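You operate a simulated robot arm through the tools that you are given. There is no shell and no other tool. Be economical: measure what you need, move in short steps, check, and stop when the job is done.

You run a simulated robot arm. Do the job below in one go: nothing can be reset, and whatever is moved stays where it is left.

JOB
Set a gold stud in the cream bow.
Fine: one push on the red knob; put the bow in the purple tray; leave the slide out, the dial set. Where these are worked on the way, their far stop is far enough and under half their travel is too little: steel slide.

The check looks at the end state, three seconds after you hand in, the way a careful person would. Anything else that was tipped, shoved, dropped, spilled or broken makes it a failure.

ROBOT AND FRAMES
A 7-joint arm with a two-finger parallel gripper, fixed in place. Base frame: the origin is at the foot of the arm, x ahead of it, y to its left, z up. Lengths are in mm, angles in rad, forces in N, time in s.
With the tool pointing down near the work surface it reaches from about 300 to 700 mm from the base axis. Its first joint turns from -1.152 to 1.152 rad. Payload 1.57 kg.
The tool frame sits at the grasp point between the pads (the TCP): z along the fingers, y along the line on which they close. The tips reach 30 mm beyond it. Largest opening 110 mm; finger width 24, thickness 12; the body of the gripper, 48 by 112 mm, starts 78 mm behind the TCP.
Orientation is that of the tool frame in the base frame, as a unit quaternion [x, y, z, w]. With the fingers straight down and closing along the base's y, the tool's x points along the base's -x, its y along +y and its z along -z.

CONTROLS
- The arm moves only by the tool jog_arm. Its argument "motion" is a list of rows, each a list of 7 numbers: the turn, a rotation vector about the base's x, y, z in units of 60 degrees (1.0 is 60 degrees), then the shift along the base's x, y, z in units of 150 mm (1.0 is 150 mm), then the finger opening in mm, from 0 to 110. In form: [[wx, wy, wz, x, y, z, hand], ...]. A call has 1 to 20 rows; each row is the pose to reach, as a shift and turn from the pose commanded when the call began. A call with a number of a shift or a turn outside -1 to 1 is refused whole. A row lasts 0.2 s, in which the tool goes at most 50 mm and 0.15 rad; a call with a longer step from one row to the next is refused whole, and so is a gripper value outside its range. Where a pose cannot be reached the arm comes as near as it can. A force on the tool above 60 N (or 10 N above the force at the start of the call, whichever is more), or a blocked arm, ends the call early, and 0.2 s more pass. The fingers move at their own pace (about 108 mm/s each) and stop on an object; they squeeze with about 38 N. The grip force told is the motor's: it shows also when the fingers shut on nothing. Time passes only in rows, and 0.2 s behind the last, so rows that repeat a pose let the fingers close. It gives the time, the measured TCP pose, the force on the tool (base axes), the opening and the grip force at its end, in the units of the frame above (readings bear some noise), with the torque about the TCP (base axes, N m) and any sound that the robot's microphone picked up.
- Cameras (640 x 400 px; columns grow to the right, rows downward): "scene" is fixed at [165.8, -387.1, 1417]; the picture's right is [0.81, -0.59, 0.00], its down [-0.27, -0.37, -0.89] and it looks along [0.52, 0.72, -0.46] (base axes); focal length 330 px, centre (320, 200). "wrist" rides on the gripper at [70, 16, -141] in the tool frame; the picture's right is [-0.23, 0.97, 0.00], its down [-0.86, -0.20, -0.48] and it looks along [-0.47, -0.11, 0.88] (tool axes); focal length 222 px, centre (320, 200). There is no depth. A picture from a camera that has moved, and an enlarged one, comes with that camera's place and axes in the base frame and with its lens.
- capture(camera): a new picture of that camera. It takes no simulated time.
- enlarge(camera, box): a new picture of the part [left, top, right, bottom] of that camera's present view, enlarged. It takes no simulated time.
- job_done(): hands the job in; it is judged then, once.

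Work in short steps. Places have to be worked out from the pictures, the camera data and where the tool is seen: move nearer, look again, correct. Check each grasp and each placing, and mend what went wrong. You have 120 turns and 68 pictures in all, those below and enlarged ones among them. Open the gripper and draw the arm clear of the work before you hand the job in, unless the task says otherwise; then end with one line.

The tools are called after "Emit:" as name(argument=value, ...) on one line, values as JSON. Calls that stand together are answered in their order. jog_arm: Moves the arm, as the interface text tells. Its arguments: {"type":"object","properties":{"motion":{"type":"array","items":{"type":"array","items":{"type":"number"}}}},"required":["motion"]} The other tools are called the same way: capture (camera) takes a picture; enlarge (camera, box) takes an enlarged picture of a part of a camera's view; job_done () hands the job in.

At the start:

```text
time_s: 0.0
tool_pos: [356.0, -36.8, 1216.5]
ee_rot: [0.0, 1.0, 0.0, 0.0]
ft_force: [0.0, -0.2, -0.1]
moment: [0.01, 0.01, -0.01]
opening: 110.0
finger_force: 0.0
```

scene: 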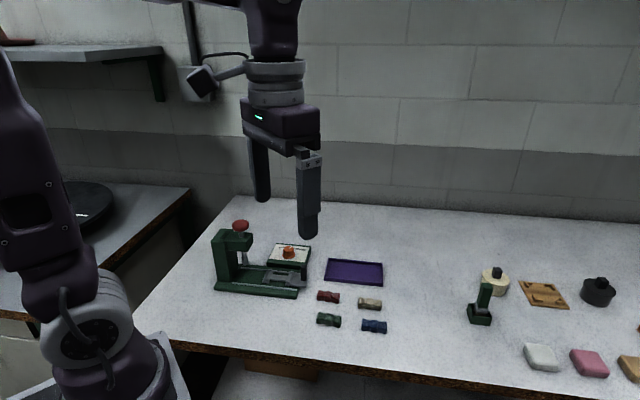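
wrist: 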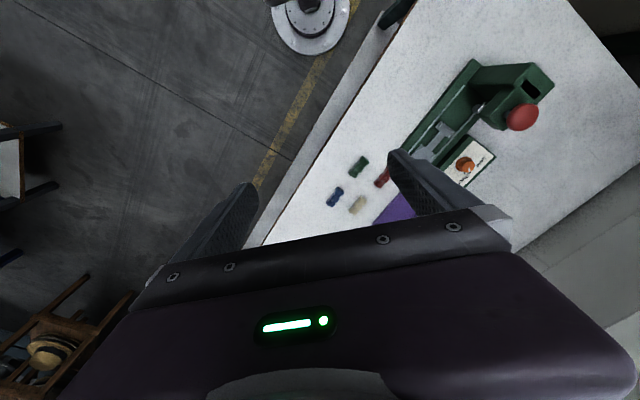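

I see a green press with a red knob, a steel slide, a dial card, four bows and a purple tray. I'll look closer at both regions.

Emit:
enlarge(camera="scene", box=[200, 210, 400, 335])

Emit:
enlarge(camera="wrist", box=[300, 50, 560, 230])

Emit:
enlarge(camera="scene", box=[260, 235, 320, 295])

```text
3.20 times, centred on (300, 272) of scene
camera zoom: at [165.8, -387.1, 1417.0], right [0.81, -0.59, 0.0], down [-0.27, -0.37, -0.89], along [0.52, 0.72, -0.46], focal length 1057 px, centre (384, -32)
```

zoom: 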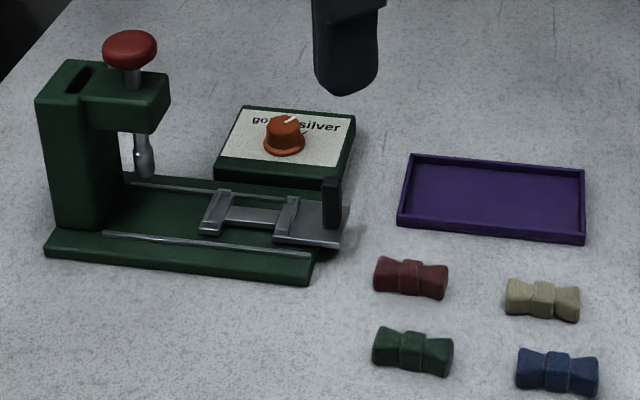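

```text
2.22 times, centred on (430, 140) of wrist
camera zoom: at [285.4, -21.3, 1357.3], right [0.23, 0.97, 0.0], down [0.86, -0.2, 0.48], along [0.47, -0.11, -0.88], focal length 494 px, centre (76, 333)
```

zoom: 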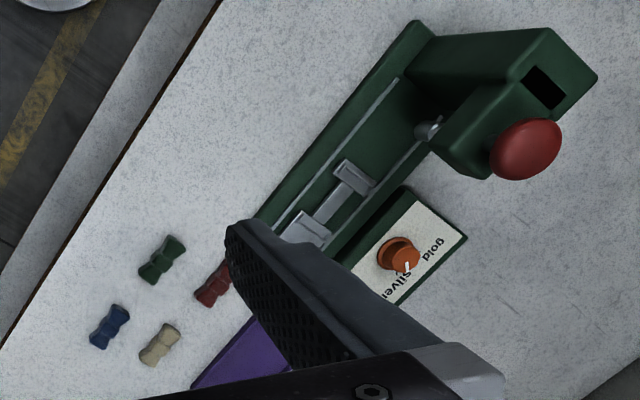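

```text
6.67 times, centred on (290, 265) of scene
camera zoom: at [165.8, -387.1, 1417.0], right [0.81, -0.59, 0.0], down [-0.27, -0.37, -0.89], along [0.52, 0.72, -0.46], focal length 2203 px, centre (520, -233)
```

zoom: 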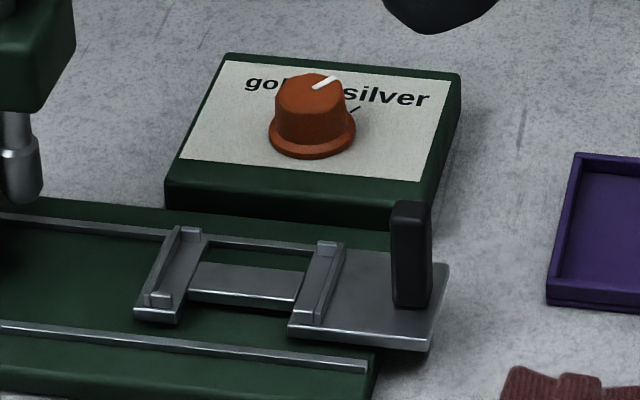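

The dial currently points to silver and the slide is out and empty. A first triangulation puts the dial near (533, 270, 865). I'll move over the work for a closer wrist view.

Emit:
jog_arm(motion=[[0, 0, 0, 0.138, 0.167, -0.1, 110], [0, 0, 0, 0.276, 0.333, -0.2, 110], [0, 0, 0, 0.413, 0.5, -0.3, 110], [0, 0, 0, 0.551, 0.667, -0.4, 110], [0, 0, 0, 0.689, 0.833, -0.5, 110], [0, 0, 0, 0.827, 1.0, -0.573, 110]])

Emit:
capture(camera="wrist")

Emit:
capture(camera="scene")

```text
time_s: 1.4
tool_pos: [481.8, 110.2, 1130.5]
ee_rot: [0.0, 1.0, 0.001, 0.0]
ft_force: [-0.4, 0.7, 0.6]
moment: [0.0, 0.01, 0.0]
opening: 109.9
finger_force: 0.1
```

```text
62 pictures are left
camera wrist: at [412.1, 128.0, 1272.3], right [0.23, 0.97, 0.0], down [0.85, -0.2, 0.48], along [0.47, -0.11, -0.88], focal length 222 px, centre (320, 200)
```

wrist: 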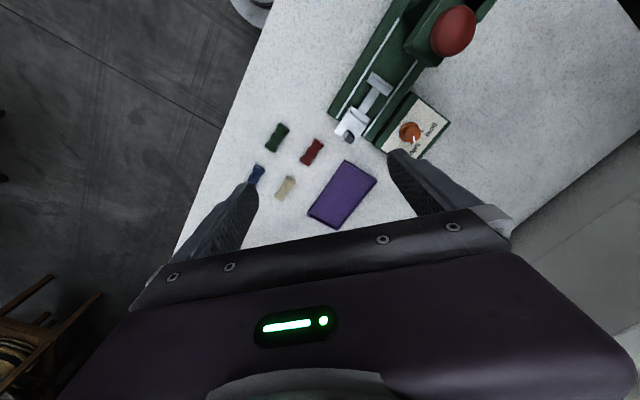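

```text
61 pictures are left
```

scene: 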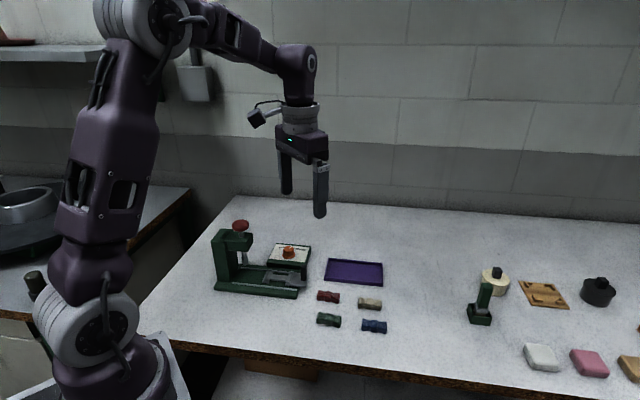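

I'll enlarge the wrist view so I can measure more precisely.

Emit:
enlarge(camera="wrist", box=[240, 0, 500, 230])

Emit:
enlarge(camera="wrist", box=[320, 60, 460, 170])

```text
1.74 times, centred on (370, 115) of wrist
camera zoom: at [412.1, 128.0, 1272.3], right [0.23, 0.97, 0.0], down [0.85, -0.2, 0.48], along [0.47, -0.11, -0.88], focal length 386 px, centre (233, 348)
```

zoom: 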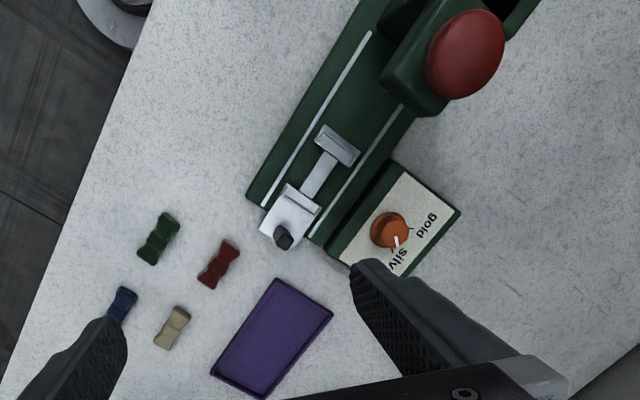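

```text
3.64 times, centred on (390, 115) of wrist
camera zoom: at [412.1, 128.0, 1272.3], right [0.23, 0.97, 0.0], down [0.85, -0.2, 0.48], along [0.47, -0.11, -0.88], focal length 808 px, centre (66, 509)
```

zoom: 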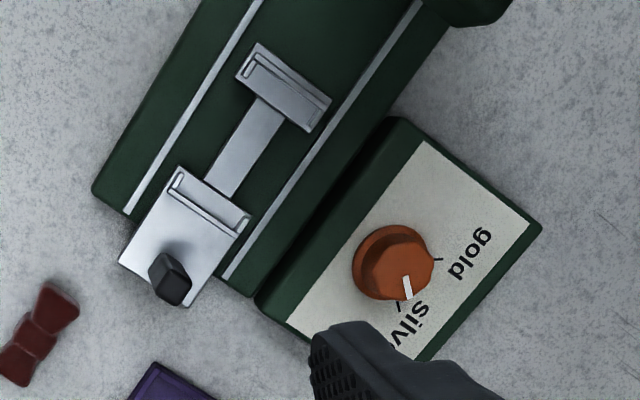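

Triangulating gives these places:
- **Dial:** about (531, 268, 860).
- **Red knob:** about (403, 252, 1018).
- **Slide axis:** at 135°.
- **Nest:** about (465, 204).

Next I'll hover above the dial for a close look.

Emit:
jog_arm(motion=[[0, 0, 0, 0.06, 0.2, -0.1, 110], [0, 0, 0, 0.12, 0.4, -0.25, 110], [0, 0, 0, 0.18, 0.6, -0.4, 110], [0, 0, 0, 0.25, 0.8, -0.55, 110], [0, 0, 0, 0.33, 1.0, -0.75, 110], [0, 0, 0, 0.33, 1.0, -0.95, 110], [0, 0, 0, 0.33, 1.0, -1.0, 110]])

Emit:
capture(camera="wrist")

```text
time_s: 3.0
tool_pos: [529.5, 262.7, 978.3]
ee_rot: [0.0, 1.0, 0.0, 0.0]
ft_force: [0.1, 0.3, 0.2]
moment: [0.02, 0.02, 0.0]
opening: 109.8
finger_force: 0.1
```

```text
58 pictures are left
camera wrist: at [460.2, 278.7, 1120.8], right [0.23, 0.97, 0.0], down [0.86, -0.2, 0.48], along [0.47, -0.11, -0.88], focal length 222 px, centre (320, 200)
```

wrist: 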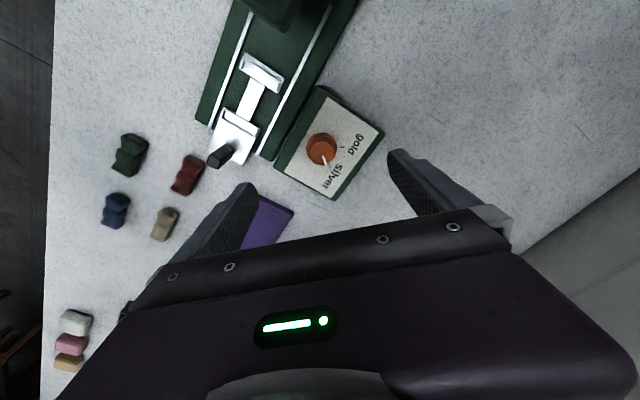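

Emit:
enlarge(camera="wrist", box=[260, 80, 400, 205])

Emit:
enlarge(camera="wrist", box=[90, 40, 330, 250])

```text
3.20 times, centred on (330, 142) of wrist
camera zoom: at [460.2, 278.7, 1120.8], right [0.23, 0.97, 0.0], down [0.86, -0.2, 0.48], along [0.47, -0.11, -0.88], focal length 711 px, centre (288, 384)
```

zoom: 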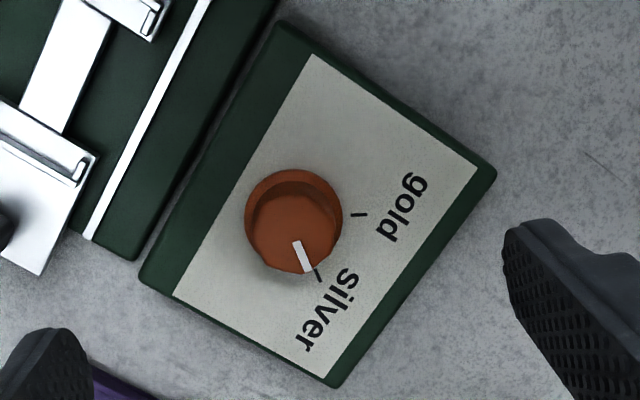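

```text
1.90 times, centred on (210, 145) of wrist
camera zoom: at [460.2, 278.7, 1120.8], right [0.23, 0.97, 0.0], down [0.86, -0.2, 0.48], along [0.47, -0.11, -0.88], focal length 423 px, centre (530, 305)
```

zoom: 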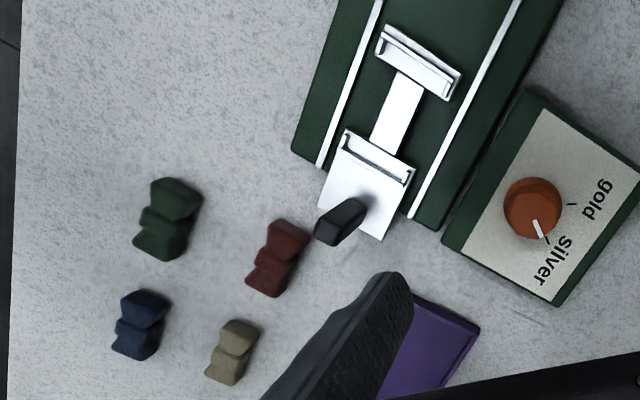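

The dial centre is near (531.5, 265), with its top at about z 876 and its panel at about 857. The pointer sits on the silver tick at roughly 9°, and the gold tick is at about 79°, so it needs a turn of roughly +70°. I'll lower the open fingers around the dial.

Emit:
jog_arm(motion=[[0, 0, 0, 0.012, 0.012, -0.2, 110], [0, 0, 0, 0.012, 0.012, -0.4, 110], [0, 0, 0, 0.012, 0.012, -0.5, 70], [0, 0, 0, 0.012, 0.012, -0.555, 60], [0, 0, 0, 0.012, 0.012, -0.555, 60]])

Emit:
capture(camera="wrist")

Emit:
enlarge(camera="scene", box=[200, 190, 400, 315])

```text
time_s: 4.2
tool_pos: [529.6, 262.8, 895.9]
ee_rot: [0.0, 1.0, 0.0, 0.0]
ft_force: [0.1, -0.6, 0.2]
moment: [0.03, 0.01, 0.01]
opening: 60.0
finger_force: 0.0
```

```text
55 pictures are left
camera wrist: at [460.1, 280.4, 1037.4], right [0.23, 0.97, 0.0], down [0.86, -0.2, 0.48], along [0.47, -0.11, -0.88], focal length 222 px, centre (320, 200)
```

wrist: 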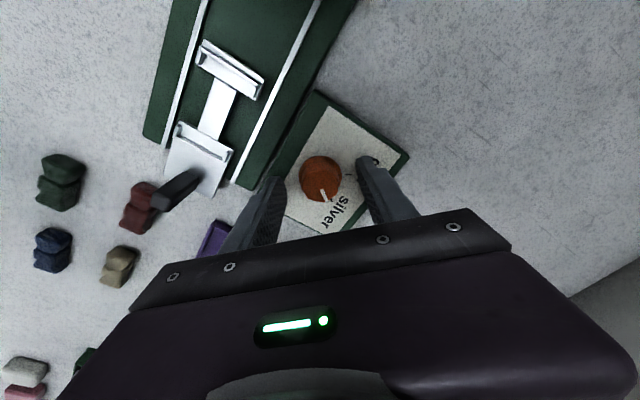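

```text
3.20 times, centred on (300, 252) of scene
camera zoom: at [165.8, -387.1, 1417.0], right [0.81, -0.59, 0.0], down [-0.27, -0.37, -0.89], along [0.52, 0.72, -0.46], focal length 1057 px, centre (384, 32)
```

zoom: 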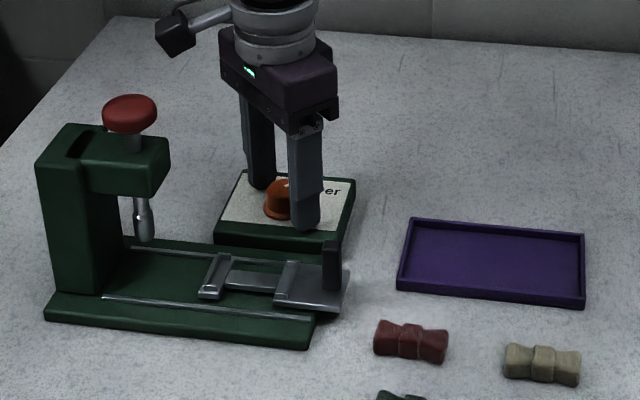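

Emit:
enlarge(camera="wrist", box=[260, 130, 390, 240])

```text
3.64 times, centred on (325, 185) of wrist
camera zoom: at [460.1, 280.4, 1037.4], right [0.23, 0.97, 0.0], down [0.86, -0.2, 0.48], along [0.47, -0.11, -0.88], focal length 808 px, centre (302, 254)
```

zoom: 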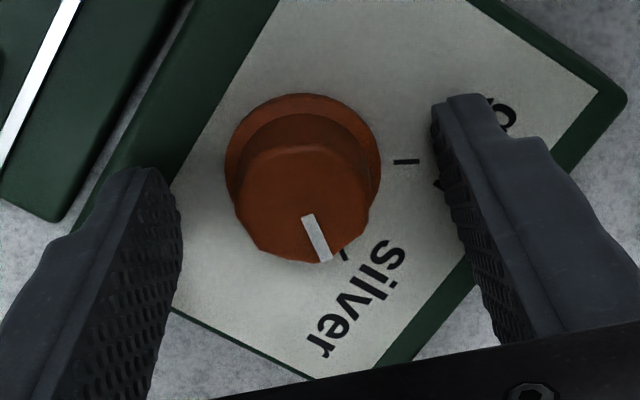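

The refined dial centre is (533, 263.7). I'll shift 3 mm in x, go down 2 mm and close on it.

Emit:
jog_arm(motion=[[0, 0, 0, 0.023, 0.006, -0.015, 60], [0, 0, 0, 0.023, 0.006, -0.015, 40], [0, 0, 0, 0.023, 0.006, -0.015, 25], [0, 0, 0, 0.023, 0.006, -0.015, 25]])

```text
time_s: 5.2
tool_pos: [535.0, 265.8, 892.7]
ee_rot: [0.0, 1.0, -0.001, -0.001]
ft_force: [-0.7, -5.1, 1.0]
moment: [-0.17, 0.1, -0.01]
opening: 29.1
finger_force: 38.7
```

The dial is gripped at a 29 mm opening. Now I'll turn it +60°, and the rest after a check.

Emit:
jog_arm(motion=[[0, 0, 0.125, 0, 0, 0, 25], [0, 0, 0.25, 0, 0, 0, 25], [0, 0, 0.375, 0, 0, 0, 25], [0, 0, 0.5, 0, 0, 0, 25], [0, 0, 0.625, 0, 0, 0, 25], [0, 0, 0.75, 0, 0, 0, 25], [0, 0, 0.875, 0, 0, 0, 25], [0, 0, 1.0, 0, 0, 0, 25], [0, 0, 1.0, 0, 0, 0, 25]])

Emit:
capture(camera="wrist")

```text
time_s: 7.2
tool_pos: [531.1, 268.0, 892.8]
ee_rot: [-0.501, 0.865, 0.002, 0.0]
ft_force: [-17.6, 17.6, -5.2]
moment: [0.86, 0.31, -0.07]
opening: 29.0
finger_force: 38.7
```

```text
52 pictures are left
camera wrist: at [483.6, 214.5, 1035.4], right [-0.73, 0.68, 0.0], down [0.6, 0.64, 0.48], along [0.32, 0.35, -0.88], focal length 222 px, centre (320, 200)
```

wrist: 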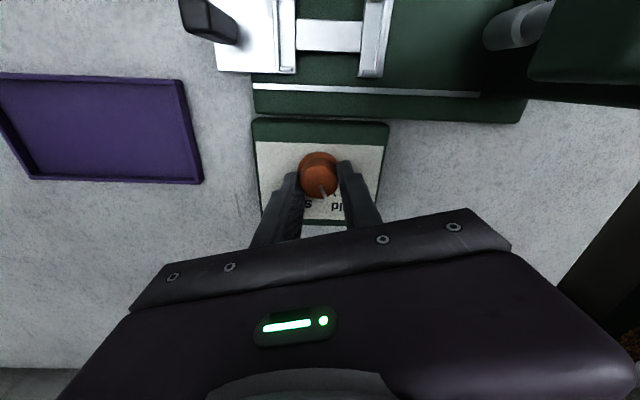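

Emit:
enlarge(camera="wrist", box=[245, 110, 395, 230])

```text
3.33 times, centred on (320, 170) of wrist
camera zoom: at [483.6, 214.5, 1035.4], right [-0.73, 0.68, 0.0], down [0.6, 0.64, 0.48], along [0.32, 0.35, -0.88], focal length 740 px, centre (320, 300)
```

zoom: 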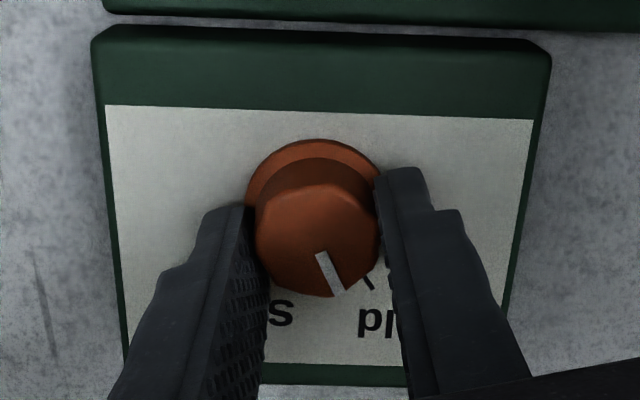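

The dial turned with the gripper and the pointer is just short of the gold tick. I'll turn it about 10° more and ease the side force slightly.

Emit:
jog_arm(motion=[[0, 0, 0.09, -0.01, 0.01, 0, 25], [0, 0, 0.175, -0.01, 0.01, 0, 25], [0, 0, 0.175, -0.01, 0.01, 0, 25]])

Emit:
jog_arm(motion=[[0, 0, 0, 0, 0, 0, 45], [0, 0, 0, 0, 0, 0, 70], [0, 0, 0, 0, 0, 0.2, 70], [0, 0, 0, 0, 0, 0.45, 70]])

Emit:
enlarge(camera="wrist", box=[245, 80, 395, 200])

```text
time_s: 8.0
tool_pos: [530.9, 268.6, 893.3]
ee_rot: [-0.577, 0.816, 0.0, 0.001]
ft_force: [-8.5, 18.0, -18.1]
moment: [1.02, 0.13, -0.6]
opening: 29.1
finger_force: 38.9
```

```text
time_s: 9.0
tool_pos: [531.1, 267.3, 960.7]
ee_rot: [-0.577, 0.817, -0.001, -0.001]
ft_force: [-0.1, -0.6, 0.5]
moment: [-0.01, 0.01, 0.0]
opening: 69.9
finger_force: 0.0
```

```text
3.33 times, centred on (320, 140) of wrist
camera zoom: at [492.8, 206.9, 1103.3], right [-0.84, 0.54, 0.0], down [0.47, 0.74, 0.48], along [0.26, 0.4, -0.88], focal length 740 px, centre (320, 400)
```

zoom: 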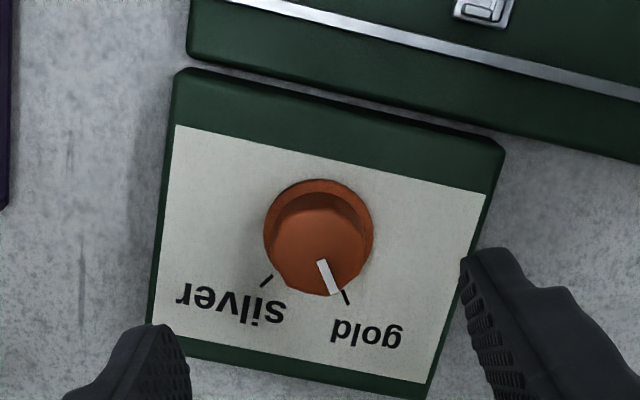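

The pointer is on gold. Now I'll move toward the cream bow, turning on to about 135° so the fingers close across the slide axis and the camera is on the outer side.

Emit:
jog_arm(motion=[[0, 0, 0.125, 0.02, -0.12, 0.05, 70], [0, 0, 0.25, 0.05, -0.25, 0.05, 70], [0, 0, 0.375, 0.07, -0.37, 0.05, 70], [0, 0, 0.5, 0.1, -0.5, 0.05, 70], [0, 0, 0.625, 0.12, -0.62, 0.05, 70], [0, 0, 0.75, 0.15, -0.75, 0.05, 70], [0, 0, 0.875, 0.18, -0.87, 0.05, 70], [0, 0, 1.0, 0.2, -1.0, 0.05, 70]])

Emit:
jog_arm(motion=[[0, 0, 0.04, 0.05, -0.25, 0, 70], [0, 0, 0.075, 0.12, -0.5, 0, 70], [0, 0, 0.075, 0.2, -0.72, 0, 70], [0, 0, 0.075, 0.2, -0.72, 0, 70]])

Emit:
capture(camera="wrist")

```text
time_s: 10.8
tool_pos: [560.1, 115.5, 968.9]
ee_rot: [0.909, -0.417, 0.0, 0.0]
ft_force: [0.0, -0.2, -0.1]
moment: [0.0, 0.05, 0.02]
opening: 69.8
finger_force: 0.1
```

```text
time_s: 11.8
tool_pos: [593.6, 9.1, 971.5]
ee_rot: [0.924, -0.382, -0.001, 0.0]
ft_force: [-0.6, 0.9, 0.8]
moment: [0.03, 0.03, 0.01]
opening: 69.8
finger_force: 0.1
```

```text
49 pictures are left
camera wrist: at [630.8, -52.3, 1112.5], right [-0.85, -0.53, 0.0], down [-0.46, 0.75, 0.48], along [-0.25, 0.41, -0.88], focal length 222 px, centre (320, 200)
```

wrist: 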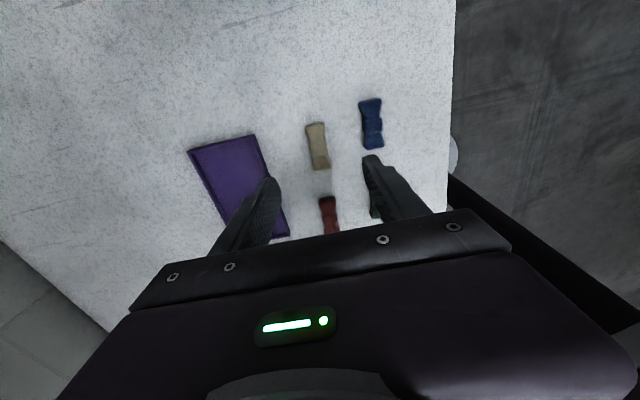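

Emit:
enlarge(camera="wrist", box=[240, 90, 400, 220])

```text
3.08 times, centred on (320, 155) of wrist
camera zoom: at [630.8, -52.3, 1112.5], right [-0.85, -0.53, 0.0], down [-0.46, 0.75, 0.48], along [-0.25, 0.41, -0.88], focal length 684 px, centre (320, 338)
```

zoom: 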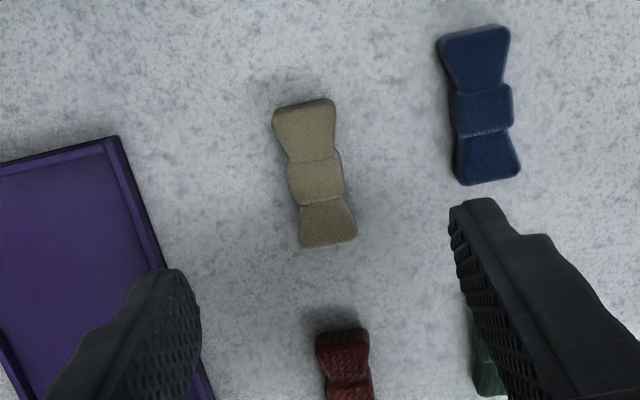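

The bow is centred at about (595, 8.6), with its axis near 133°, so the fingers already line up. I'll lower part way and check the height.

Emit:
jog_arm(motion=[[0, 0, 0, 0.008, -0.003, -0.2, 70], [0, 0, 0, 0.008, -0.003, -0.45, 60], [0, 0, 0, 0.008, -0.003, -0.6, 50], [0, 0, 0, 0.008, -0.003, -0.6, 50]])

Emit:
enlarge(camera="wrist", box=[240, 110, 400, 240])

Emit:
enlarge(camera="scene", box=[310, 260, 420, 335])

```text
time_s: 12.8
tool_pos: [591.7, 8.8, 878.1]
ee_rot: [0.924, -0.383, 0.0, -0.001]
ft_force: [0.1, -0.5, 0.2]
moment: [0.02, 0.01, -0.03]
opening: 50.3
finger_force: 0.0
```

```text
3.08 times, centred on (320, 175) of wrist
camera zoom: at [630.3, -52.4, 1021.3], right [-0.85, -0.53, 0.0], down [-0.46, 0.75, 0.48], along [-0.25, 0.41, -0.88], focal length 684 px, centre (320, 277)
```

zoom: 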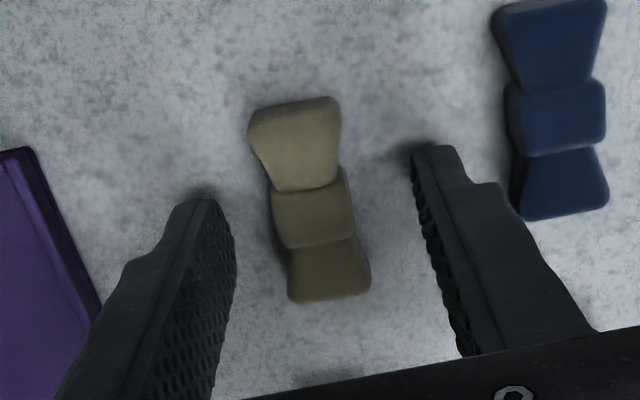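

```text
5.33 times, centred on (365, 298) of scene
camera zoom: at [165.8, -387.1, 1417.0], right [0.81, -0.59, 0.0], down [-0.27, -0.37, -0.89], along [0.52, 0.72, -0.46], focal length 1762 px, centre (80, -320)
```

zoom: 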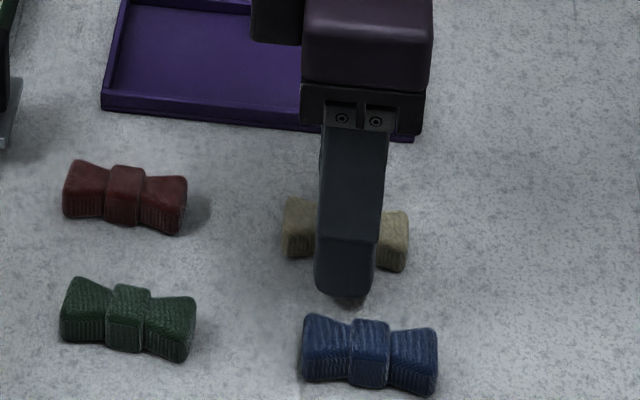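

The tips are just above the table, near z 848. I'll shift about 2 mm along the bow, go down 3 mm and close.

Emit:
jog_arm(motion=[[0, 0, 0, 0.014, -0.008, -0.02, 50], [0, 0, 0, 0.014, -0.008, -0.02, 30], [0, 0, 0, 0.014, -0.008, -0.02, 12], [0, 0, 0, 0.014, -0.008, -0.02, 12]])

Emit:
enlarge(camera="wrist", box=[240, 110, 400, 240])

```text
time_s: 13.8
tool_pos: [594.6, 7.5, 876.4]
ee_rot: [0.924, -0.383, 0.0, 0.0]
ft_force: [1.5, -0.3, 3.0]
moment: [0.02, -0.05, -0.06]
opening: 25.1
finger_force: 37.4
```

```text
3.08 times, centred on (320, 175) of wrist
camera zoom: at [633.1, -53.7, 1018.5], right [-0.85, -0.53, 0.0], down [-0.46, 0.75, 0.48], along [-0.25, 0.41, -0.88], focal length 684 px, centre (320, 277)
```

zoom: 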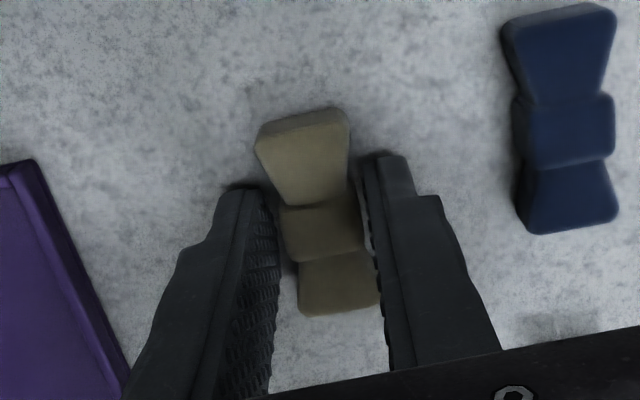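

I have the bow gripped at 25 mm. I'll lift it and carry it to a hover just outside the nest.

Emit:
jog_arm(motion=[[0, 0, 0, 0, 0, 0.2, 12], [0, 0, 0, 0, 0, 0.45, 12], [0, 0, 0, -0.1, 0.2, 0.65, 12], [0, 0, 0, -0.2, 0.4, 0.7, 12], [0, 0, 0, -0.3, 0.6, 0.7, 12], [0, 0, 0, -0.42, 0.8, 0.7, 12], [0, 0, 0, -0.5, 0.9, 0.7, 12], [0, 0, 0, -0.58, 1.0, 0.7, 12], [0, 0, 0, -0.58, 1.0, 0.7, 12]])

Emit:
capture(camera="wrist")

Emit:
enlarge(camera="scene", box=[200, 190, 400, 315])

```text
time_s: 15.8
tool_pos: [507.9, 159.2, 977.1]
ee_rot: [0.924, -0.383, 0.0, 0.001]
ft_force: [0.5, -0.9, -0.9]
moment: [0.0, -0.01, -0.01]
opening: 25.5
finger_force: 36.5
```

```text
44 pictures are left
camera wrist: at [545.6, 98.4, 1119.6], right [-0.85, -0.53, 0.0], down [-0.46, 0.75, 0.48], along [-0.25, 0.41, -0.88], focal length 222 px, centre (320, 200)
```

wrist: 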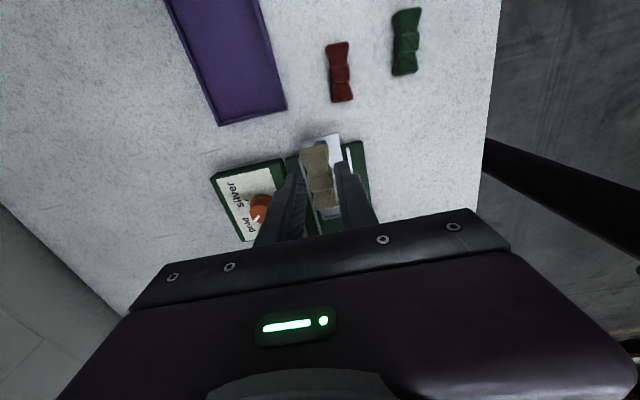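

```text
3.20 times, centred on (300, 252) of scene
camera zoom: at [165.8, -387.1, 1417.0], right [0.81, -0.59, 0.0], down [-0.27, -0.37, -0.89], along [0.52, 0.72, -0.46], focal length 1057 px, centre (384, 32)
```

zoom: 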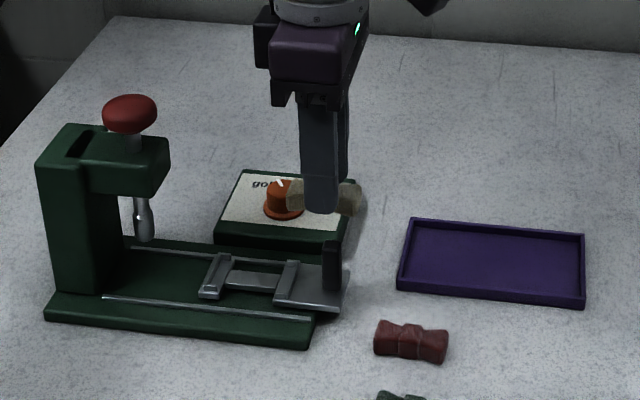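

I'll zoom on the nest in the scene camera, since the arm isn't covering it here.

Emit:
enlarge(camera="scene", box=[255, 262, 313, 298])

Emit:
enlarge(camera="wrist", box=[260, 110, 400, 230])

```text
11.03 times, centred on (284, 280) of scene
camera zoom: at [165.8, -387.1, 1417.0], right [0.81, -0.59, 0.0], down [-0.27, -0.37, -0.89], along [0.52, 0.72, -0.46], focal length 3646 px, centre (717, -683)
```

zoom: 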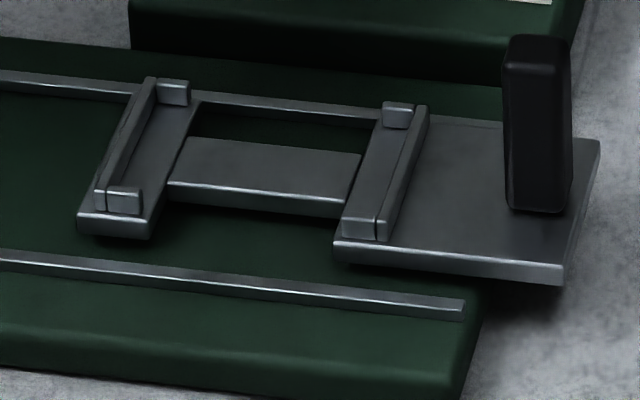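

```text
3.33 times, centred on (330, 170) of wrist
camera zoom: at [545.6, 98.4, 1119.6], right [-0.85, -0.53, 0.0], down [-0.46, 0.75, 0.48], along [-0.25, 0.41, -0.88], focal length 740 px, centre (287, 300)
```

zoom: 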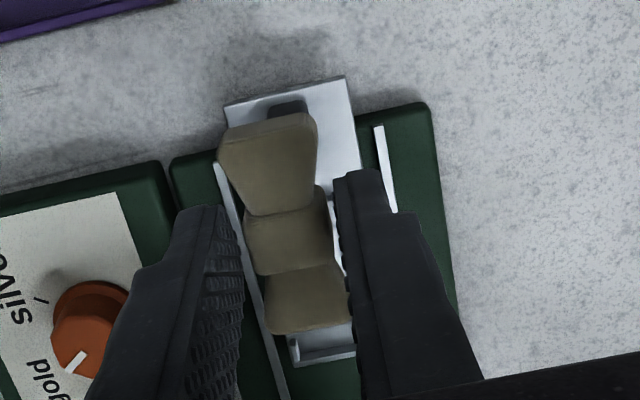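

The nest's gap centre is near (462.5, 203), with plate tops at about z 863 and low end walls. I'll move above it and lower to about 16 mm above seating.

Emit:
jog_arm(motion=[[0, 0, 0, -0.153, 0.15, 0, 12], [0, 0, 0, -0.307, 0.297, 0, 12], [0, 0, 0, -0.307, 0.297, -0.2, 12], [0, 0, 0, -0.307, 0.297, -0.42, 12], [0, 0, 0, -0.307, 0.297, -0.42, 12]])

Emit:
enlarge(camera="scene", box=[255, 255, 319, 295])

Emit:
enlarge(camera="wrist", box=[260, 110, 400, 230])

```text
time_s: 17.0
tool_pos: [462.2, 200.9, 915.8]
ee_rot: [0.924, -0.383, 0.0, -0.001]
ft_force: [0.9, -0.2, -0.1]
moment: [0.03, 0.0, -0.01]
opening: 25.4
finger_force: 36.2
```

```text
10.00 times, centred on (287, 275) of scene
camera zoom: at [165.8, -387.1, 1417.0], right [0.81, -0.59, 0.0], down [-0.27, -0.37, -0.89], along [0.52, 0.72, -0.46], focal length 3304 px, centre (650, -550)
```

zoom: 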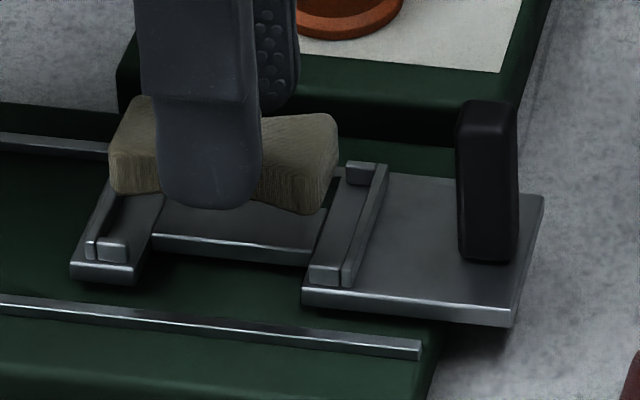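

```text
3.33 times, centred on (330, 170) of wrist
camera zoom: at [500.3, 140.4, 1057.2], right [-0.85, -0.53, 0.0], down [-0.46, 0.75, 0.48], along [-0.25, 0.41, -0.88], focal length 740 px, centre (287, 300)
```

zoom: 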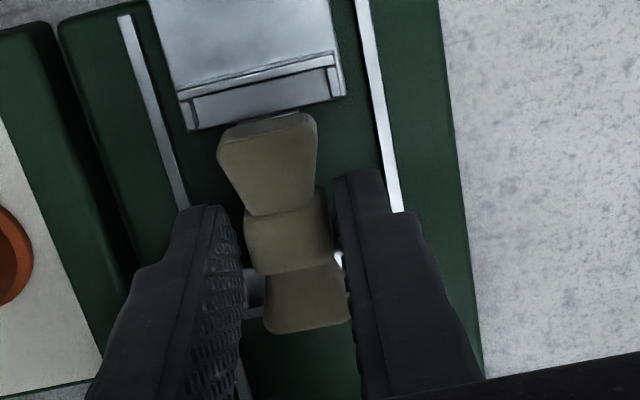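

The wrist view has the bow centred sideways, while the scene and wrist views disagree by a couple of mm along the slide. I'll lower 10 mm to reduce the parallax and look again.

Emit:
jog_arm(motion=[[0, 0, 0, 0, 0, -0.035, 12], [0, 0, 0, 0, 0, -0.06, 12], [0, 0, 0, 0, 0, -0.06, 12]])

Emit:
enlarge(camera="scene", box=[255, 255, 319, 295])

Emit:
enlarge(camera="wrist", box=[280, 110, 370, 190])

```text
time_s: 17.8
tool_pos: [461.7, 201.8, 907.6]
ee_rot: [0.924, -0.383, 0.0, 0.0]
ft_force: [0.1, -0.1, -0.3]
moment: [-0.01, 0.01, -0.01]
opening: 25.4
finger_force: 36.9
```

```text
10.00 times, centred on (287, 275) of scene
camera zoom: at [165.8, -387.1, 1417.0], right [0.81, -0.59, 0.0], down [-0.27, -0.37, -0.89], along [0.52, 0.72, -0.46], focal length 3304 px, centre (650, -550)
```

zoom: 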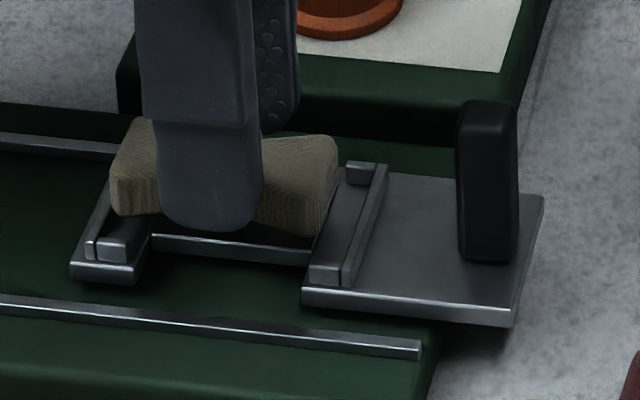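

```text
5.00 times, centred on (325, 150) of wrist
camera zoom: at [500.3, 140.6, 1050.3], right [-0.85, -0.53, 0.0], down [-0.46, 0.75, 0.48], along [-0.25, 0.41, -0.88], focal length 1111 px, centre (295, 450)
```

zoom: 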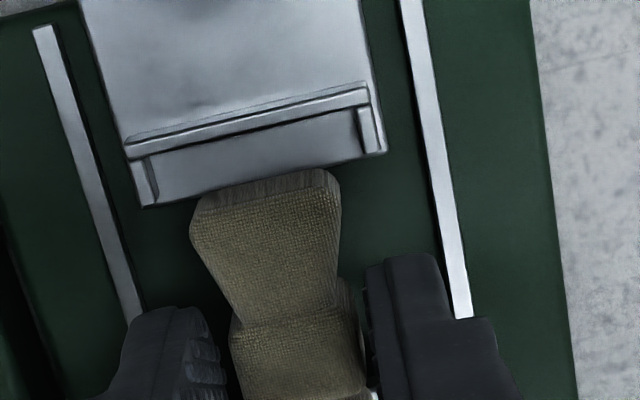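

Both views now say the bow should go about 2.3 mm outward. I'll shift it and lower gently.

Emit:
jog_arm(motion=[[0, 0, 0, 0.011, -0.011, 0, 12], [0, 0, 0, 0.011, -0.011, -0.02, 12], [0, 0, 0, 0.011, -0.011, -0.04, 12], [0, 0, 0, 0.011, -0.011, -0.04, 12]])

Emit:
enlarge(camera="scene", box=[255, 255, 319, 295])

```text
time_s: 18.8
tool_pos: [464.2, 200.6, 904.4]
ee_rot: [0.924, -0.383, 0.0, 0.0]
ft_force: [-0.3, -0.5, 3.6]
moment: [-0.06, -0.08, 0.0]
opening: 25.4
finger_force: 36.7
```

```text
10.00 times, centred on (287, 275) of scene
camera zoom: at [165.7, -387.1, 1417.0], right [0.81, -0.59, 0.0], down [-0.27, -0.37, -0.89], along [0.52, 0.72, -0.46], focal length 3304 px, centre (650, -550)
```

zoom: 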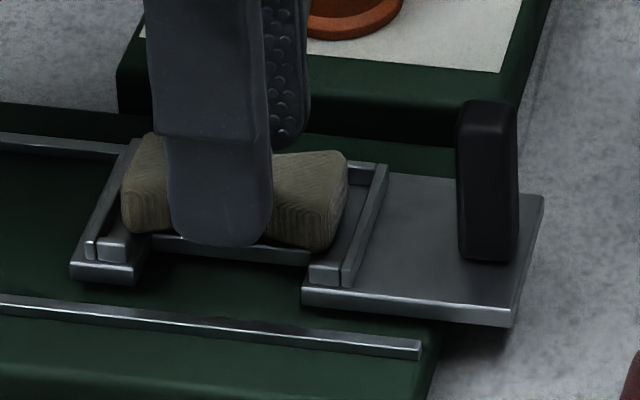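

There's a light contact force of 3.6 N and the bow appears to be between the walls. I'll press down slightly to confirm it's seated.

Emit:
jog_arm(motion=[[0, 0, 0, 0, 0, -0.015, 12], [0, 0, 0, 0, 0, -0.03, 12], [0, 0, 0, 0, 0, -0.03, 12]])

Emit:
enlarge(camera="wrist", box=[280, 110, 370, 190])

```text
time_s: 19.6
tool_pos: [463.9, 201.3, 900.3]
ee_rot: [0.924, -0.382, 0.001, -0.003]
ft_force: [-4.0, -4.3, 54.6]
moment: [-0.16, 0.11, 0.02]
opening: 25.2
finger_force: 37.7
```

```text
5.00 times, centred on (325, 150) of wrist
camera zoom: at [501.6, 139.1, 1042.6], right [-0.85, -0.53, 0.0], down [-0.47, 0.74, 0.48], along [-0.25, 0.41, -0.88], focal length 1111 px, centre (295, 450)
```

zoom: 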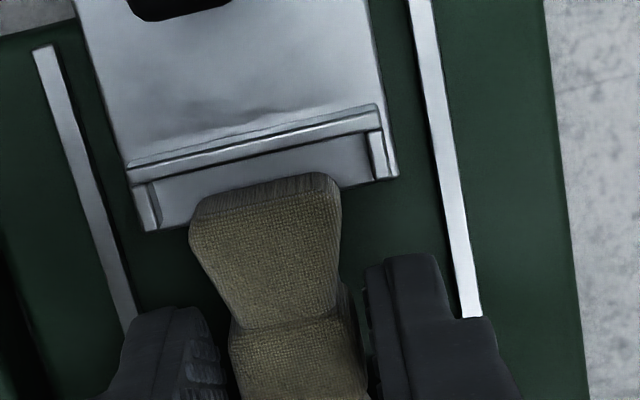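

The force is 55 N with almost no torque, so the bow rests evenly on both plates. I'll ease up, open, raise a little and look.

Emit:
jog_arm(motion=[[0, 0, 0, 0, 0, 0.012, 12], [0, 0, 0, 0, 0, 0.02, 12], [0, 0, 0, 0, 0, 0.02, 30], [0, 0, 0, 0, 0, 0.02, 42], [0, 0, 0, 0, 0, 0.15, 42], [0, 0, 0, 0, 0, 0.4, 42]])

Emit:
enlarge(camera="scene", box=[255, 255, 319, 295])

Emit:
enlarge(camera="wrist", box=[260, 80, 380, 190])

```text
time_s: 21.0
tool_pos: [464.8, 200.3, 961.0]
ee_rot: [0.924, -0.383, 0.0, -0.001]
ft_force: [-0.1, -0.3, 0.2]
moment: [-0.03, -0.01, -0.04]
opening: 42.0
finger_force: 0.1
```

```text
10.00 times, centred on (287, 275) of scene
camera zoom: at [165.7, -387.1, 1417.0], right [0.81, -0.59, 0.0], down [-0.27, -0.37, -0.89], along [0.52, 0.72, -0.46], focal length 3304 px, centre (650, -550)
```

zoom: 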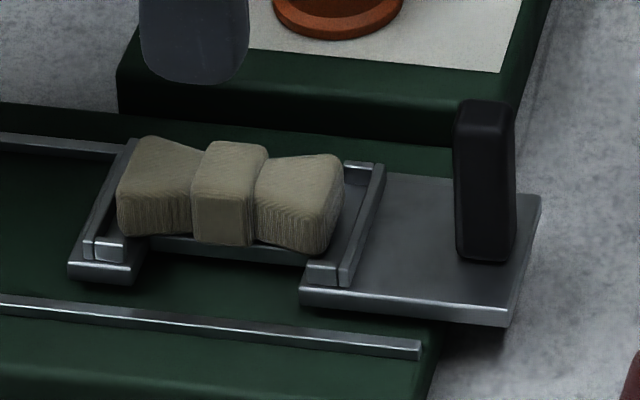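

```text
3.64 times, centred on (320, 135) of wrist
camera zoom: at [501.6, 139.2, 1101.7], right [-0.85, -0.53, 0.0], down [-0.46, 0.75, 0.48], along [-0.25, 0.41, -0.88], focal length 808 px, centre (320, 436)
```

zoom: 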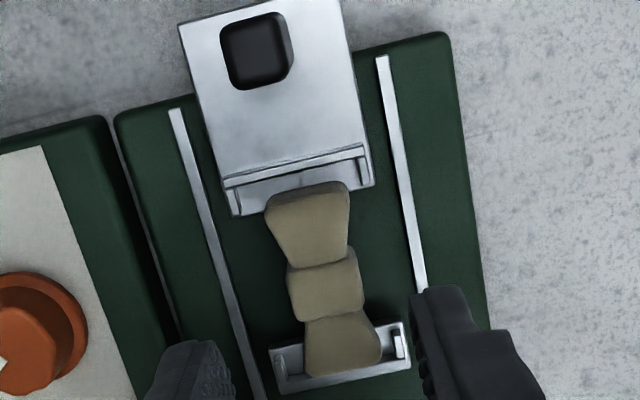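

The bow is seated level in the nest. The slide's handle post is near (509.5, 156), with its top at about z 902. I'll go over it and straddle it with the fingers.

Emit:
jog_arm(motion=[[0, 0, 0, 0.15, -0.146, 0.03, 45], [0, 0, 0, 0.298, -0.292, 0.03, 45], [0, 0, 0, 0.298, -0.292, -0.17, 45], [0, 0, 0, 0.298, -0.292, -0.353, 45], [0, 0, 0, 0.298, -0.292, -0.353, 45]])

Emit:
capture(camera="wrist")

Emit:
enlarge(camera="scene", box=[200, 190, 360, 300])

```text
time_s: 22.2
tool_pos: [508.8, 155.8, 905.5]
ee_rot: [0.924, -0.382, 0.0, 0.0]
ft_force: [0.1, 0.1, -0.1]
moment: [0.0, -0.01, -0.02]
opening: 45.2
finger_force: 0.1
```

```text
32 pictures are left
camera wrist: at [546.7, 94.9, 1047.3], right [-0.85, -0.53, 0.0], down [-0.46, 0.75, 0.48], along [-0.25, 0.41, -0.88], focal length 222 px, centre (320, 200)
```

wrist: 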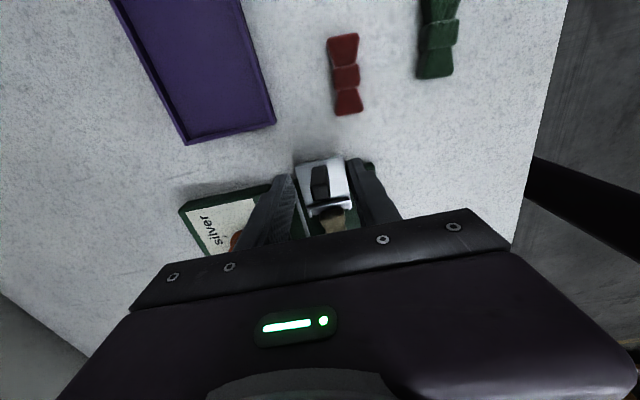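

```text
3.64 times, centred on (280, 245) of scene
camera zoom: at [165.8, -387.1, 1417.0], right [0.81, -0.59, 0.0], down [-0.27, -0.37, -0.89], along [0.52, 0.72, -0.46], focal length 1202 px, centre (466, 36)
```

zoom: 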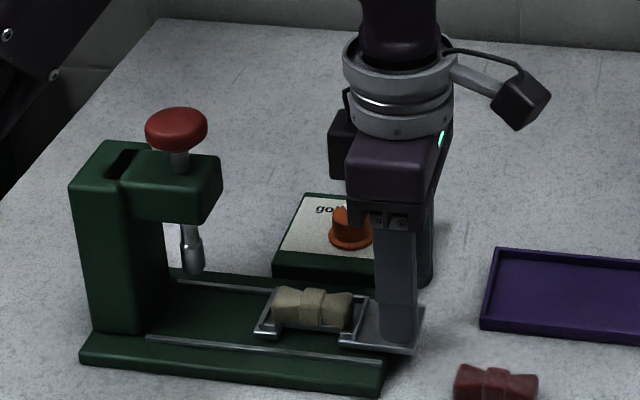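

The post is between the fingers. I'll close on it.

Emit:
jog_arm(motion=[[0, 0, 0, 0, 0, 0, 25], [0, 0, 0, 0, 0, 0, 8], [0, 0, 0, 0, 0, 0, 5], [0, 0, 0, 0, 0, 0, 5]])

```text
time_s: 23.2
tool_pos: [509.6, 155.8, 905.0]
ee_rot: [0.924, -0.383, 0.0, 0.0]
ft_force: [-0.3, -0.8, -3.3]
moment: [-0.06, -0.18, 0.0]
opening: 13.6
finger_force: 29.8
```

I have the post at 13.6 mm. I'll slide it inward 36 mm along 135° as a first stage.

Emit:
jog_arm(motion=[[0, 0, 0, -0.028, 0.028, 0, 5], [0, 0, 0, -0.057, 0.057, 0, 5], [0, 0, 0, -0.085, 0.085, 0, 5], [0, 0, 0, -0.113, 0.113, 0, 5], [0, 0, 0, -0.141, 0.141, 0, 5], [0, 0, 0, -0.17, 0.17, 0, 5]])

Emit:
enlarge(camera="scene", box=[200, 190, 360, 300])

```text
time_s: 24.6
tool_pos: [484.3, 181.8, 905.5]
ee_rot: [0.924, -0.382, 0.001, 0.0]
ft_force: [-1.9, -2.7, -4.4]
moment: [-0.58, -0.58, 0.03]
opening: 13.8
finger_force: 29.9
```

```text
3.64 times, centred on (280, 245) of scene
camera zoom: at [165.8, -387.1, 1417.0], right [0.81, -0.59, 0.0], down [-0.27, -0.37, -0.89], along [0.52, 0.72, -0.46], focal length 1202 px, centre (466, 36)
```

zoom: 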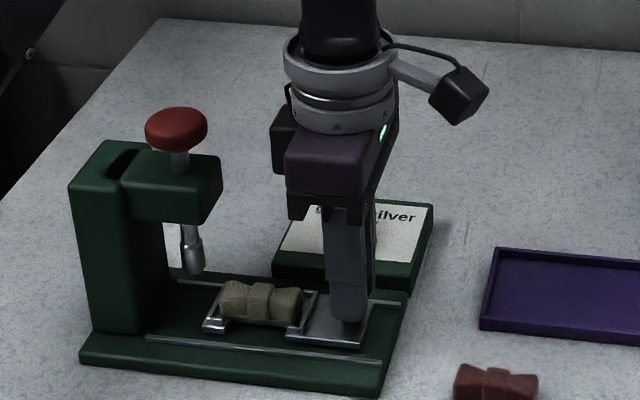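

The slide is moving smoothly with the bow in it. I'll push another 36 mm.

Emit:
jog_arm(motion=[[0, 0, 0, -0.028, 0.028, 0, 5], [0, 0, 0, -0.057, 0.057, 0, 5], [0, 0, 0, -0.085, 0.085, 0, 5], [0, 0, 0, -0.113, 0.113, 0, 5], [0, 0, 0, -0.141, 0.141, 0, 5], [0, 0, 0, -0.17, 0.17, 0, 5]])

Emit:
enlarge(camera="scene", box=[200, 190, 360, 300])

```text
time_s: 26.0
tool_pos: [458.1, 207.4, 905.6]
ee_rot: [0.924, -0.383, 0.0, 0.0]
ft_force: [-0.4, -0.9, -20.0]
moment: [-0.02, -0.07, -0.02]
opening: 13.6
finger_force: 30.3
```

```text
3.64 times, centred on (280, 245) of scene
camera zoom: at [166.0, -387.0, 1417.0], right [0.81, -0.59, 0.0], down [-0.27, -0.37, -0.89], along [0.52, 0.72, -0.46], focal length 1202 px, centre (466, 36)
```

zoom: 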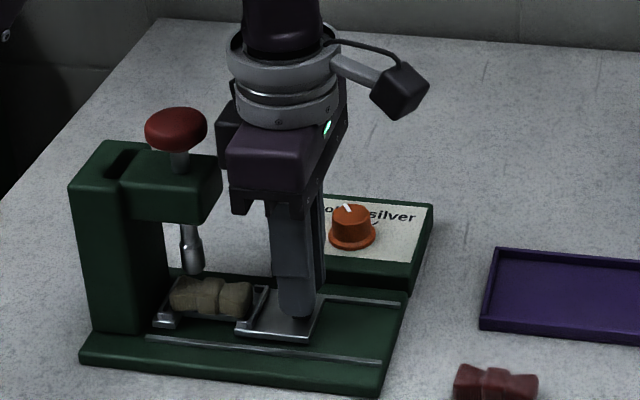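

About 10 mm of travel is left and the gripper body is getting near the press head. I'll check that clearance more closely.

Emit:
enlarge(camera="scene", box=[225, 200, 305, 280])

```text
5.00 times, centred on (265, 240) of scene
camera zoom: at [166.0, -387.0, 1417.0], right [0.81, -0.59, 0.0], down [-0.27, -0.37, -0.89], along [0.52, 0.72, -0.46], focal length 1652 px, centre (595, 0)
```

zoom: 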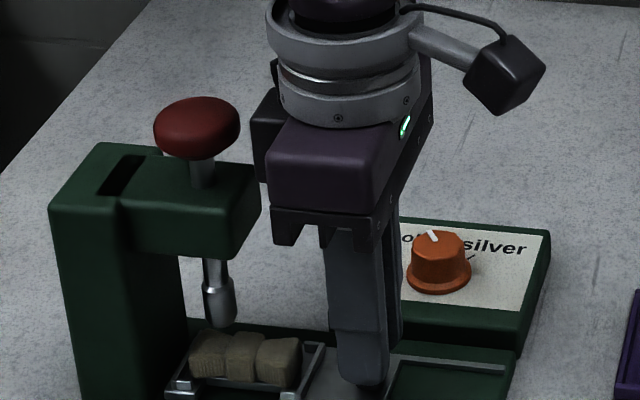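

A black module on the gripper's inner side would meet the press head within about 9 mm. I'll let go, back out 32 mm, close the fingers and push the post from outside instead, which leaves more clearance.

Emit:
jog_arm(motion=[[0, 0, 0, 0, 0, 0, 25], [0, 0, 0, 0, 0, 0, 40], [0, 0, 0, 0.075, -0.075, 0, 40], [0, 0, 0, 0.15, -0.15, 0, 40], [0, 0, 0, 0.15, -0.15, 0, 10], [0, 0, 0, 0.15, -0.15, 0, 0], [0, 0, 0, 0.15, -0.15, 0, 0]])

Emit:
enlarge(camera="scene", box=[220, 240, 316, 300])

```text
time_s: 27.6
tool_pos: [481.3, 184.1, 905.5]
ee_rot: [0.924, -0.383, 0.0, 0.0]
ft_force: [0.3, -0.1, 0.4]
moment: [-0.03, -0.02, 0.0]
opening: 0.0
finger_force: 21.2
```

```text
6.67 times, centred on (268, 270) of scene
camera zoom: at [165.8, -387.1, 1417.0], right [0.81, -0.59, 0.0], down [-0.27, -0.37, -0.89], along [0.52, 0.72, -0.46], focal length 2203 px, centre (667, -267)
```

zoom: 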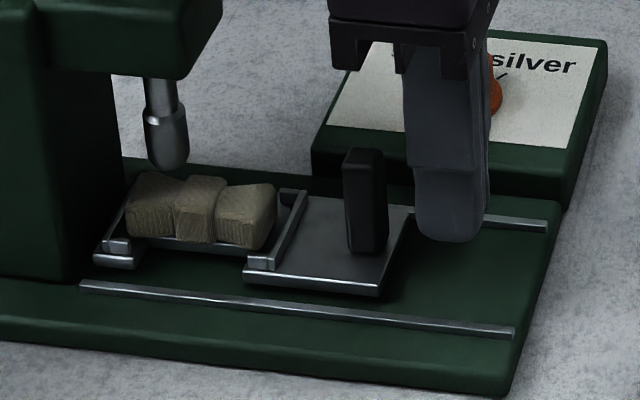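

The slide is clear and the fingers are shut outside the post. I'll push inward in 3 mm steps and watch for the stop.

Emit:
jog_arm(motion=[[0, 0, 0, -0.014, 0.014, -0.02, 0], [0, 0, 0, -0.028, 0.028, -0.025, 0], [0, 0, 0, -0.042, 0.042, -0.025, 0], [0, 0, 0, -0.057, 0.057, -0.025, 0], [0, 0, 0, -0.071, 0.071, -0.025, 0], [0, 0, 0, -0.085, 0.085, -0.025, 0], [0, 0, 0, -0.099, 0.099, -0.025, 0]])

Emit:
enlarge(camera="scene", box=[220, 220, 316, 300])

```text
time_s: 29.2
tool_pos: [465.6, 199.1, 902.4]
ee_rot: [0.924, -0.383, 0.0, 0.0]
ft_force: [-0.2, 0.5, -0.1]
moment: [0.03, 0.03, -0.04]
opening: 0.0
finger_force: 20.8
```

```text
5.00 times, centred on (268, 260) of scene
camera zoom: at [165.8, -387.1, 1417.0], right [0.81, -0.59, 0.0], down [-0.27, -0.37, -0.89], along [0.52, 0.72, -0.46], focal length 1652 px, centre (580, -100)
```

zoom: 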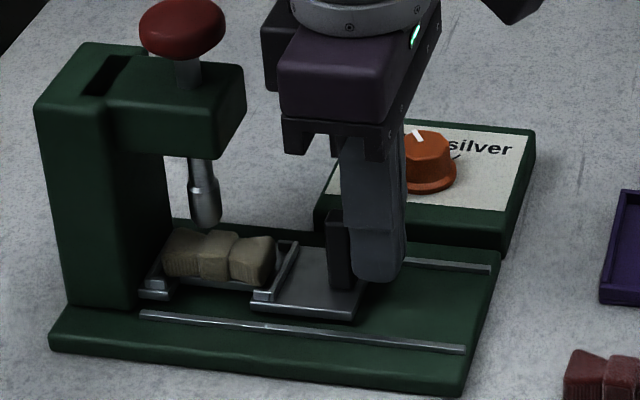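

Emit:
jog_arm(motion=[[0, 0, 0, -0.014, 0.014, 0, 0], [0, 0, 0, -0.028, 0.028, 0, 0], [0, 0, 0, -0.038, 0.038, 0, 0], [0, 0, 0, -0.047, 0.047, 0, 0], [0, 0, 0, -0.057, 0.057, 0, 0]])

Emit:
enlarge(camera="scene", box=[220, 220, 316, 300])

```text
time_s: 30.4
tool_pos: [462.4, 204.2, 902.3]
ee_rot: [0.923, -0.386, 0.003, 0.002]
ft_force: [45.2, -34.6, -3.2]
moment: [0.24, -0.12, -0.12]
opening: 0.0
finger_force: 21.3
```

```text
5.00 times, centred on (268, 260) of scene
camera zoom: at [166.9, -388.0, 1416.6], right [0.81, -0.59, 0.0], down [-0.27, -0.37, -0.89], along [0.52, 0.72, -0.46], focal length 1652 px, centre (580, -100)
```

zoom: 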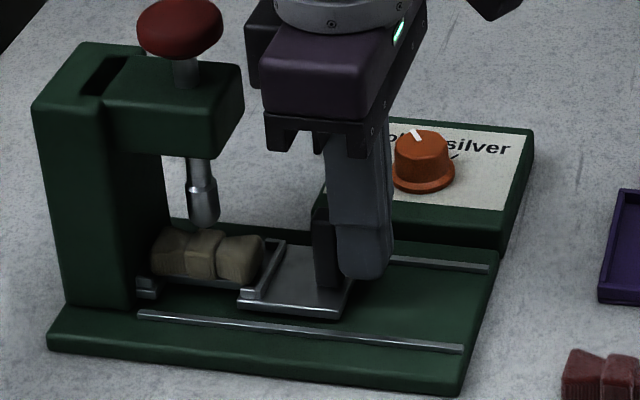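

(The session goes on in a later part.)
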